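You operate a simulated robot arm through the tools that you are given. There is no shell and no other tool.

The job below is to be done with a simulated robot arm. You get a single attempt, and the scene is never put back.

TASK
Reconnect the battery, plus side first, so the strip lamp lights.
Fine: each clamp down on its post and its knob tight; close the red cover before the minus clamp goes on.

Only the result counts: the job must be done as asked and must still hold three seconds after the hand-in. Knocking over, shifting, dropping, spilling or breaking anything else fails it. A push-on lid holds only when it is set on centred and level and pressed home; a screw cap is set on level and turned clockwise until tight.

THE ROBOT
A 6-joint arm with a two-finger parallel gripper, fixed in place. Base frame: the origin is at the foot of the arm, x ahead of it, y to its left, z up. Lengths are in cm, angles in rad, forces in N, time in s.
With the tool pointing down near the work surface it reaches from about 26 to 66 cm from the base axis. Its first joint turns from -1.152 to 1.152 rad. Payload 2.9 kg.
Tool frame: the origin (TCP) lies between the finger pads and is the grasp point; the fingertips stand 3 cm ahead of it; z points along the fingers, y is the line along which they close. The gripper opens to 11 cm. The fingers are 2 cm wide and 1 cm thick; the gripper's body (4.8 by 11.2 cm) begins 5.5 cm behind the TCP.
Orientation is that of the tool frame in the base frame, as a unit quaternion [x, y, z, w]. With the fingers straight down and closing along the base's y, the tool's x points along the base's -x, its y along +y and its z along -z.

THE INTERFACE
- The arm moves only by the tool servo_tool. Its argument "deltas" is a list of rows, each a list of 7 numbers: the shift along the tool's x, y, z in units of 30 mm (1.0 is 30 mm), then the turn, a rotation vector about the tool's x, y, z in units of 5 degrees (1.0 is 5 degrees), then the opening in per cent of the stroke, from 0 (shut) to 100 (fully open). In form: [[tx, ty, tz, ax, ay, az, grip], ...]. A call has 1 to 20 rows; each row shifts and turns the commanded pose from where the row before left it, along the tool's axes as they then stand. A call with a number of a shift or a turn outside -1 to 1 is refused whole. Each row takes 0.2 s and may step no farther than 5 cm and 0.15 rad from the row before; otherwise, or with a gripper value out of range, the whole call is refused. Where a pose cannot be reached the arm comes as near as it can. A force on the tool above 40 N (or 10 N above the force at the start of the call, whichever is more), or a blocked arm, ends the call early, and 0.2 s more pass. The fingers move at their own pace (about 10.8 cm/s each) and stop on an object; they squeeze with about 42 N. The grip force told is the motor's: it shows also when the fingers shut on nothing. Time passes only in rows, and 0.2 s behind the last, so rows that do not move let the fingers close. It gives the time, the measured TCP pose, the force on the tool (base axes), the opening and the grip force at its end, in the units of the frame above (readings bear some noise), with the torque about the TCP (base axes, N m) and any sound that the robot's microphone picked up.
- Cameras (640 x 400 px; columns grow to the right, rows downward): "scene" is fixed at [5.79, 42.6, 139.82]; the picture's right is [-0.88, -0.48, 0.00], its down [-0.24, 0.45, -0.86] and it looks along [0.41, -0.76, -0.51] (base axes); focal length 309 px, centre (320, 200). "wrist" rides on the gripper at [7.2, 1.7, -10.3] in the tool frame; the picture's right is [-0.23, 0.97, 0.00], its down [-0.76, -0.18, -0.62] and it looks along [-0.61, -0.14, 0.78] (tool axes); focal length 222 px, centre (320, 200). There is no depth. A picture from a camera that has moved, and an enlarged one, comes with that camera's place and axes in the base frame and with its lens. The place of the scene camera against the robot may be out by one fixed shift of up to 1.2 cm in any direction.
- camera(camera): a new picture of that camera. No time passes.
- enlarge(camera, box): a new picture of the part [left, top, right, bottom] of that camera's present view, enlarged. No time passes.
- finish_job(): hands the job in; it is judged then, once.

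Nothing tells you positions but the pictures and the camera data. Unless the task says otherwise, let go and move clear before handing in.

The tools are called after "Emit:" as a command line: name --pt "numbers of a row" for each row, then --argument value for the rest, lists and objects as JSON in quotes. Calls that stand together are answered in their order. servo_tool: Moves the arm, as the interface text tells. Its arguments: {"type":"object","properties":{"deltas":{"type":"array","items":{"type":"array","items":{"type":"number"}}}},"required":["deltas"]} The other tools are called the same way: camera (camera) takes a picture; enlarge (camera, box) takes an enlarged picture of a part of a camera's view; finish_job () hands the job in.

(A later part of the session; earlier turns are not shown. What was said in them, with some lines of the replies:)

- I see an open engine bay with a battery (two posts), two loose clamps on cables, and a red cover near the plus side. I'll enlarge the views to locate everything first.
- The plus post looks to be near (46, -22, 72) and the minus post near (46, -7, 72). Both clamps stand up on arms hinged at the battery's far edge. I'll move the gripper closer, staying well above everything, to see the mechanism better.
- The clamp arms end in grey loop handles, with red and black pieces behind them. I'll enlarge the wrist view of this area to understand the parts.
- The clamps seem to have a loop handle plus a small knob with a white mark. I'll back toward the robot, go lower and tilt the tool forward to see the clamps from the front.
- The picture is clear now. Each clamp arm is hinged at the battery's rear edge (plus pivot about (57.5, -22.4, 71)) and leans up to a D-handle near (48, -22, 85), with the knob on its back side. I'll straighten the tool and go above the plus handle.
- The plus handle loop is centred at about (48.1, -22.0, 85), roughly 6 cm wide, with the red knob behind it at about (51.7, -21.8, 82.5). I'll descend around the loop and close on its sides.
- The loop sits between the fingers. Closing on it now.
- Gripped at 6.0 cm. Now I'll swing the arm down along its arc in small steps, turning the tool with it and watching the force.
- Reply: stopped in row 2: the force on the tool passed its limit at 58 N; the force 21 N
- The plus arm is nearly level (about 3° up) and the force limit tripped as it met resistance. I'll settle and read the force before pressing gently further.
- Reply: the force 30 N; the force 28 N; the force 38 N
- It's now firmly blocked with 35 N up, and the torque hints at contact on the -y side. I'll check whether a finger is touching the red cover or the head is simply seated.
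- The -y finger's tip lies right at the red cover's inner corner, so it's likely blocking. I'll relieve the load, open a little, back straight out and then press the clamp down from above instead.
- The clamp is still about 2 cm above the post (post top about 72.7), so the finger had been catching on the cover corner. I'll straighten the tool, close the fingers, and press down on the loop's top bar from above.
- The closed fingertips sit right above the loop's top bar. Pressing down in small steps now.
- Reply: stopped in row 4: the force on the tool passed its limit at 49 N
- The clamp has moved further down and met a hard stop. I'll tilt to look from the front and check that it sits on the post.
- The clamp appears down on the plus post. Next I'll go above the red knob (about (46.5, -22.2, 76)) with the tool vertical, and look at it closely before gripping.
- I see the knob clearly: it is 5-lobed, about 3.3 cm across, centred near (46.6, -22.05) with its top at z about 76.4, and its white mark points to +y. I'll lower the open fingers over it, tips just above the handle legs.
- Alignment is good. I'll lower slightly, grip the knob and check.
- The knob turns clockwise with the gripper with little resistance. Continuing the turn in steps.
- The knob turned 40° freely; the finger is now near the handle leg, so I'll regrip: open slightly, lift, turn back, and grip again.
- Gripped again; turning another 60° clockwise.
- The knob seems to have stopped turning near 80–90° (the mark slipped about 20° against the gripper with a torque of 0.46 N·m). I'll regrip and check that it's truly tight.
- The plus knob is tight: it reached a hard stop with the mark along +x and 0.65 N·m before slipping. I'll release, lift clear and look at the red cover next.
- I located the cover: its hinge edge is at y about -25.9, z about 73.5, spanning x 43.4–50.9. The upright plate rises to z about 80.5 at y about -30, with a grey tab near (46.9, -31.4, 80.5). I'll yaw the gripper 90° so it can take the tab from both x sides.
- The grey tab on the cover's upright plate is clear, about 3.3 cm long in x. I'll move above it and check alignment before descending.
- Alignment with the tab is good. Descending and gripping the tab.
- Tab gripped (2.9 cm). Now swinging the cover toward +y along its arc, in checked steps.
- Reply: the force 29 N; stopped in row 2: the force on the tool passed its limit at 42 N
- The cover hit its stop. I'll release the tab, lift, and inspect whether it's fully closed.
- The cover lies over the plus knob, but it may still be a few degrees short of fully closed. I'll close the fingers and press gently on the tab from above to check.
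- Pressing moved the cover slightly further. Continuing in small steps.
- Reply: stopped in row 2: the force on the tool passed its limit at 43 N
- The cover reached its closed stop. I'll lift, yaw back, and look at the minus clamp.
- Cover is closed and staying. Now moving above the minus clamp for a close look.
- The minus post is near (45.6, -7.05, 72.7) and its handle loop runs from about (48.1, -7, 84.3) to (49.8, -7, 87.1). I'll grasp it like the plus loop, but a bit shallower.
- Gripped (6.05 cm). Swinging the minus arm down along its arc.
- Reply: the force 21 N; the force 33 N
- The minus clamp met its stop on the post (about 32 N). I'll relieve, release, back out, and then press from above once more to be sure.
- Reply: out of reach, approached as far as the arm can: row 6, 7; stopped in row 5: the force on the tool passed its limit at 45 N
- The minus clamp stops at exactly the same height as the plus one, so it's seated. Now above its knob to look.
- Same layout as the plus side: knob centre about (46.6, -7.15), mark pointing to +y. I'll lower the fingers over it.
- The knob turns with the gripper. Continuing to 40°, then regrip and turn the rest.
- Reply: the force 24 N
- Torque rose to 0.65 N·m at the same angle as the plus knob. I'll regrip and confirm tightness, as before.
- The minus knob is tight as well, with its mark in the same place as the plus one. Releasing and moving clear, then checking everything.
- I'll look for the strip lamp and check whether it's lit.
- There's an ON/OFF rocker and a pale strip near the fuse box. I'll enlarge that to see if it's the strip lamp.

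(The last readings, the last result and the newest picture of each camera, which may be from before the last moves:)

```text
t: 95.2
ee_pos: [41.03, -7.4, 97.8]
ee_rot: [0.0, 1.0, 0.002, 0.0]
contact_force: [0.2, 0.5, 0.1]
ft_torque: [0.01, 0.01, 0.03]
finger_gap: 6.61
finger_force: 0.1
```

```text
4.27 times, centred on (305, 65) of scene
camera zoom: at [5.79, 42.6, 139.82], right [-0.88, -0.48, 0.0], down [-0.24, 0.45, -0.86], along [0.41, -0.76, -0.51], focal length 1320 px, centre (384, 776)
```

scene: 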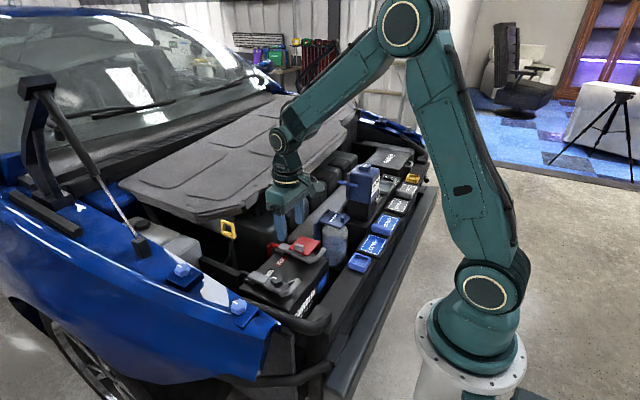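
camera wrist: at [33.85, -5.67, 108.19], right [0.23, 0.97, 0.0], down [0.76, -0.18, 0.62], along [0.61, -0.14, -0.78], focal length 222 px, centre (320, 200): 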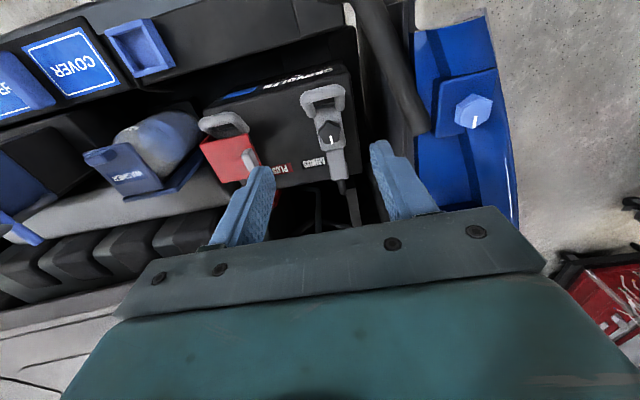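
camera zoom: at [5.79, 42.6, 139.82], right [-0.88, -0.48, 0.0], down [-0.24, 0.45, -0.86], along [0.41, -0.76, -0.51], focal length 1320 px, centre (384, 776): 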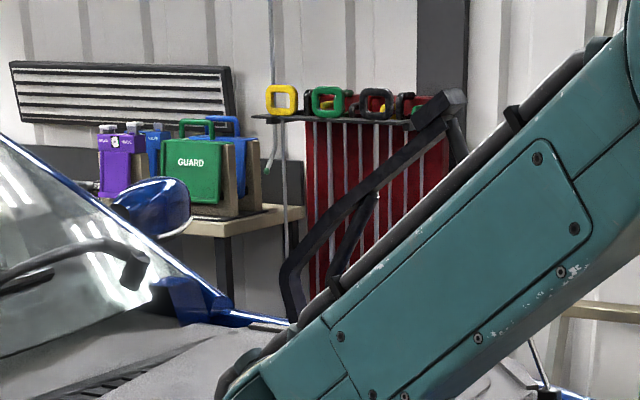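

Emit:
enlarge --camera "scene" --box '[0, 50, 160, 200]'

Emit:
enlarge --camera "scene" --box '[320, 270, 460, 400]'

Emit:
enlarge --camera "scene" --box '[480, 0, 640, 120]'

```text
2.67 times, centred on (80, 125) of scene
camera zoom: at [5.79, 42.6, 139.82], right [-0.88, -0.48, 0.0], down [-0.24, 0.45, -0.86], along [0.41, -0.76, -0.51], focal length 825 px, centre (960, 400)
```

zoom: 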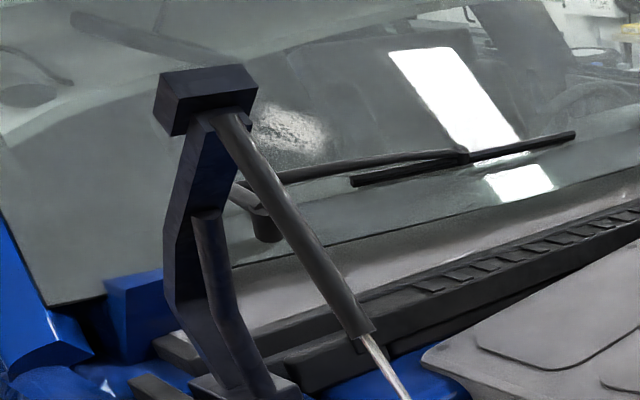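

```text
3.08 times, centred on (390, 335) of scene
camera zoom: at [5.79, 42.6, 139.82], right [-0.88, -0.48, 0.0], down [-0.24, 0.45, -0.86], along [0.41, -0.76, -0.51], focal length 952 px, centre (105, -215)
```

zoom: 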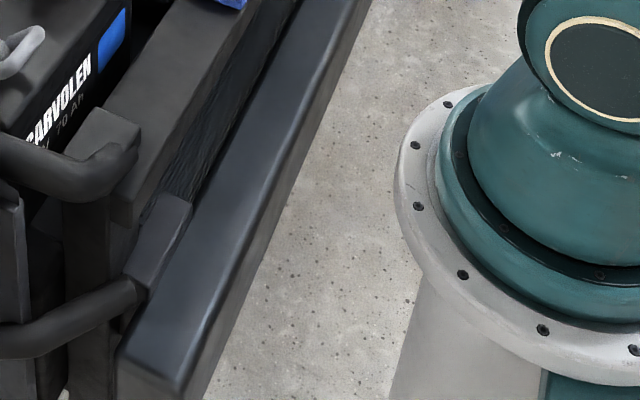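

```text
3.33 times, centred on (560, 60) of scene
camera zoom: at [5.79, 42.6, 139.82], right [-0.88, -0.48, 0.0], down [-0.24, 0.45, -0.86], along [0.41, -0.76, -0.51], focal length 1031 px, centre (-480, 667)
```

zoom: 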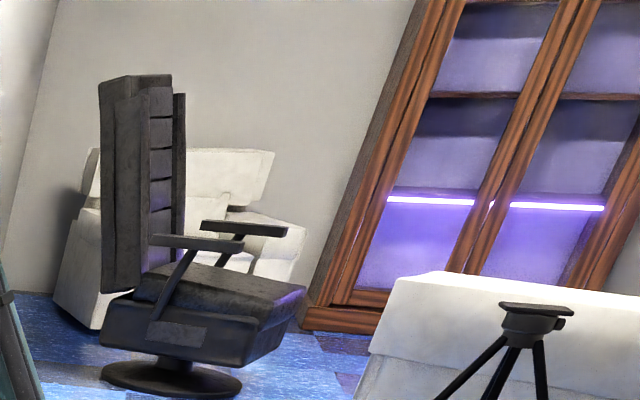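

The battery side looks complete, but I haven't spotted the strip lamp yet. I'll tilt the wrist camera to look further into the car for it.

Emit:
servo_tool --pt "0 0 -0.5 0 -1 0 60" --pt "0 0 -0.5 0 -1 0 60" --pt "0 0 -0.5 0 -1 0 60" --pt "0 0 0 0 -1 0 60" --pt "0 0 0 0 -1 0 60" --pt "0 0 0 0 -1 0 60" --pt "0 0 0 0 -1 0 60" --pt "0 0 0 0 -1 0 60" --pt "0 0 0 0 -1 0 60" --pt "0 0 0 0 -1 0 60"

Emit:
camera --camera "wrist"

Emit:
camera --camera "scene"

```text
t: 97.4
ee_pos: [40.71, -7.45, 102.32]
ee_rot: [0.001, 0.906, 0.001, 0.423]
contact_force: [0.0, -0.8, -0.6]
ft_torque: [0.0, 0.04, 0.01]
finger_gap: 6.59
finger_force: 0.1
```

```text
taken
camera wrist: at [28.24, -5.73, 103.35], right [0.15, 0.97, 0.18], down [0.01, -0.18, 0.98], along [0.99, -0.14, -0.04], focal length 222 px, centre (320, 200)
```

wrist: 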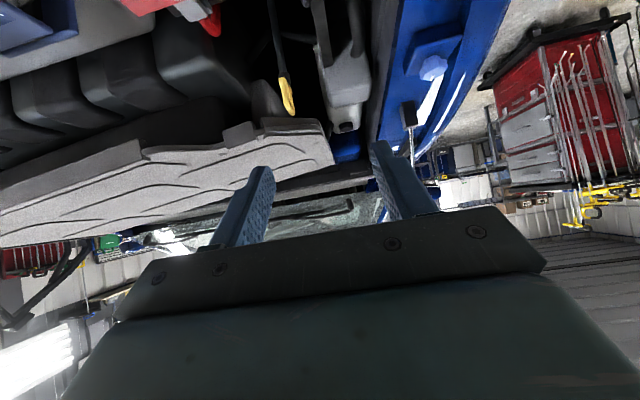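

```text
taken
```

scene: 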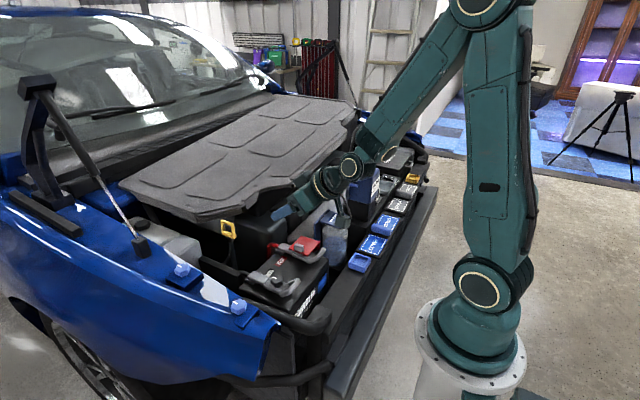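

Emit:
servo_tool --pt "0 0 0 0 1 0 60" --pt "0 0 0 0 1 0 60" --pt "0 0 0 0 1 0 60" --pt "0 0 0 0 1 0 60" --pt "0 0 0 0 1 0 60" --pt "0 0 0 0 1 0 60" --pt "0 0 0 0 1 0 60" --pt "0 0 0 0 1 0 60" --pt "0 0 0 0 1 0 60" --pt "0 0 0 0 1 0 60"

Emit:
servo_tool --pt "0 0 0 0 0 1 60" --pt "0 0 0 0 0 1 60" --pt "0 0 0 0 0 1 60" --pt "0 0 0 0 0 1 60" --pt "0 0 0 0 0 1 60" --pt "0 0 0 0 0 1 60" --pt "0 0 0 0 0 1 60" --pt "0 0 0 0 0 1 60" --pt "0 0 0 0 0 1 60" --pt "0 0 0 0 0 1 60" --pt "0 0 0 0 0 1 60" --pt "0 0 0 0 0 1 60" --pt "0 0 0 0 0 1 60" --pt "0 0 0 0 0 1 60" --pt "0 0 0 0 0 1 60" --pt "0 0 0 0 0 1 60" --pt "0 0 0 0 0 1 60" --pt "0 0 0 0 0 1 60"

Emit:
camera --camera "wrist"

```text
t: 99.6
ee_pos: [40.67, -7.28, 102.22]
ee_rot: [0.0, 1.0, 0.002, -0.001]
contact_force: [0.1, 0.7, 0.5]
ft_torque: [0.01, 0.02, 0.0]
finger_gap: 6.6
finger_force: 0.0
```

```text
t: 103.4
ee_pos: [40.72, -7.4, 102.25]
ee_rot: [0.707, 0.707, 0.001, -0.001]
contact_force: [0.5, -0.7, 1.2]
ft_torque: [-0.01, 0.0, -0.01]
finger_gap: 6.6
finger_force: 0.2
```

```text
taken
camera wrist: at [42.53, -0.19, 112.61], right [0.97, -0.23, 0.0], down [-0.18, -0.76, 0.62], along [-0.14, -0.6, -0.78], focal length 222 px, centre (320, 200)
```

wrist: 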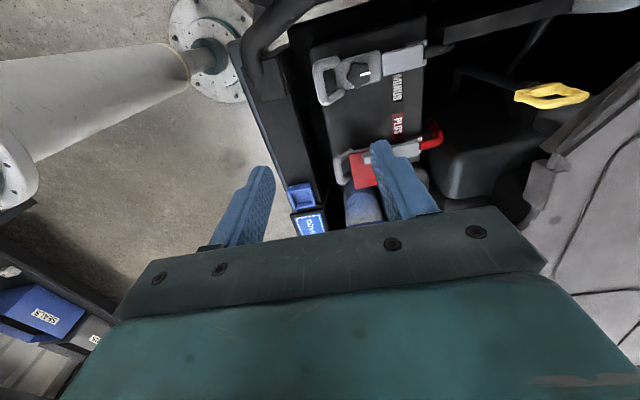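

Emit:
servo_tool --pt "0 0 0 0 -1 0 60" --pt "0 0 0 0 -1 0 60" --pt "0 0 0 0 -1 0 60" --pt "0 0 0 0 -1 0 60" --pt "0 0 0 0 -1 0 60" --pt "0 0 0 0 -1 0 60" --pt "0 0 0 0 -1 0 60"

Emit:
camera --camera "wrist"

Emit:
enlarge --camera "wrist" --box '[200, 20, 460, 230]'

```text
t: 105.0
ee_pos: [40.67, -7.39, 102.29]
ee_rot: [0.675, 0.674, -0.211, 0.212]
contact_force: [0.0, 0.2, 0.4]
ft_torque: [0.01, -0.01, 0.03]
finger_gap: 6.6
finger_force: 0.0
```

```text
taken
camera wrist: at [42.52, 4.42, 106.6], right [0.97, -0.19, 0.13], down [-0.18, -0.27, 0.95], along [-0.14, -0.95, -0.29], focal length 222 px, centre (320, 200)
```

wrist: 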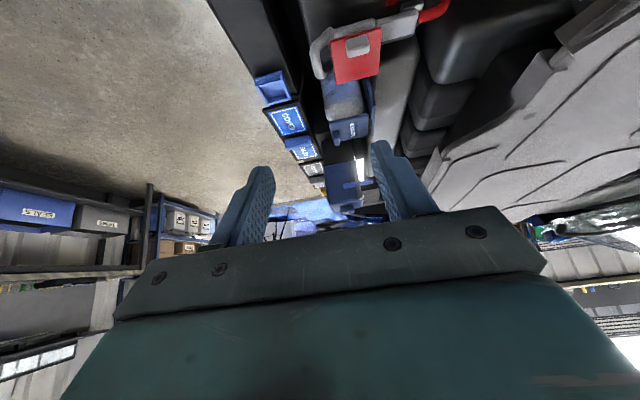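

```text
1.90 times, centred on (330, 125) of wrist
camera zoom: at [42.52, 4.42, 106.6], right [0.97, -0.19, 0.13], down [-0.18, -0.27, 0.95], along [-0.14, -0.95, -0.29], focal length 423 px, centre (301, 343)
```

zoom: 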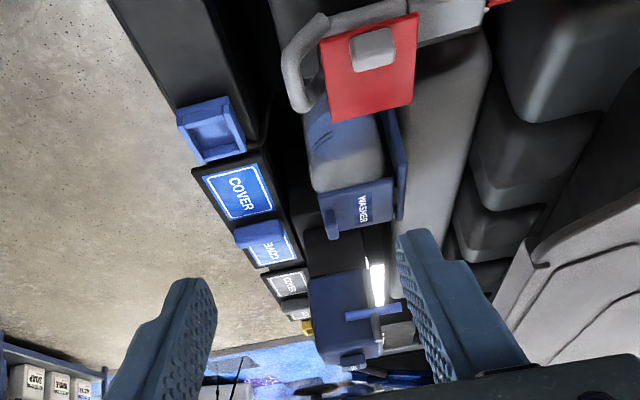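

I see a bright white strip beside the tank in the direction of the "LAMP CHECK" panel. I'll enlarge it.

Emit:
enlarge --camera "wrist" --box '[320, 120, 400, 220]'

Emit:
enlarge --camera "scene" --box '[330, 150, 420, 215]'

```text
4.00 times, centred on (360, 170) of wrist
camera zoom: at [42.52, 4.42, 106.6], right [0.97, -0.19, 0.13], down [-0.18, -0.27, 0.95], along [-0.14, -0.95, -0.29], focal length 888 px, centre (160, 320)
```

zoom: 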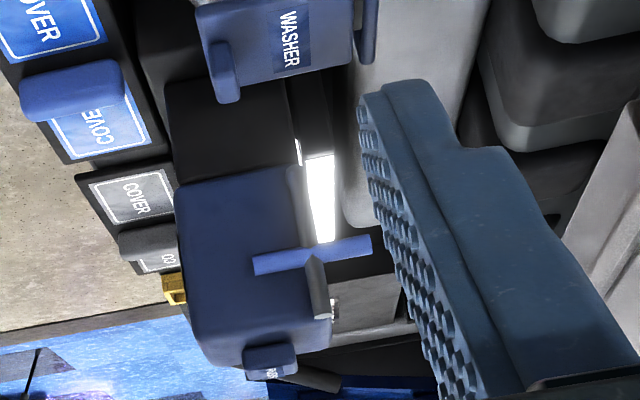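

```text
6.15 times, centred on (375, 182) of scene
camera zoom: at [5.79, 42.6, 139.82], right [-0.88, -0.48, 0.0], down [-0.24, 0.45, -0.86], along [0.41, -0.76, -0.51], focal length 1903 px, centre (-18, 308)
```

zoom: 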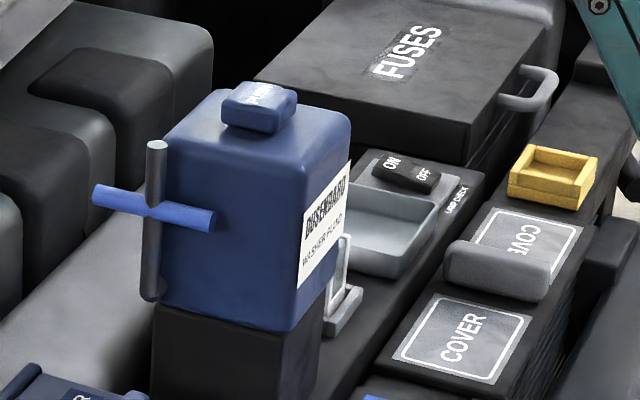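

The strip lamp is glowing white beside the tank. Both clamps are down on their posts, both knobs are tight and the red cover is closed. I'll take one last look at the battery before handing in.

Emit:
enlarge --camera "scene" --box '[240, 215, 350, 300]'

```text
4.71 times, centred on (295, 258) of scene
camera zoom: at [5.79, 42.6, 139.82], right [-0.88, -0.48, 0.0], down [-0.24, 0.45, -0.86], along [0.41, -0.76, -0.51], focal length 1455 px, centre (438, -71)
```

zoom: 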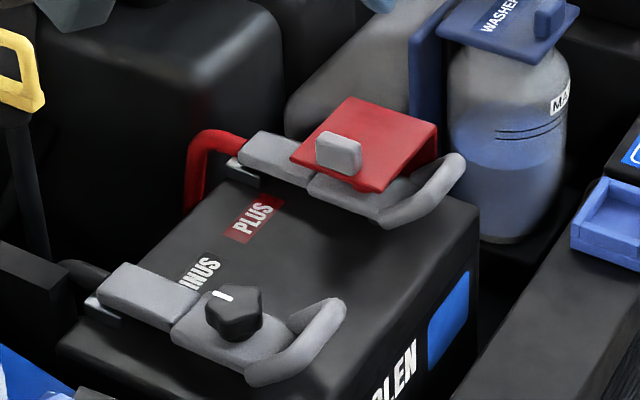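

Both clamps are seated, the red cover is closed, the lamp is lit and the gripper is empty and clear. Handing the job in.

Emit:
finish_job

```text
The job is handed in.
```

The battery is reconnected, plus side first, and I saw the strip lamp lit (a bright white strip beside the washer-fluid tank) before handing in. I haven't received the judging result.

- **Plus side:** the clamp is down on its post. I turned the knob clockwise until it stopped and checked it with a second grip.
- **Red cover:** I pressed it down to its stop before touching the minus clamp, and it stayed closed.
- **Minus side:** the clamp is down at the same height as the plus one. The knob is tight, and I checked it the same way.

While I was swinging the plus clamp down, a finger appeared to catch on the corner of the red cover and pushed against it with up to 58 N. I backed off and pressed the clamp down from above instead. The cover looked undamaged and closed normally afterwards. I saw nothing else move, and the gripper ended empty and clear of the battery.
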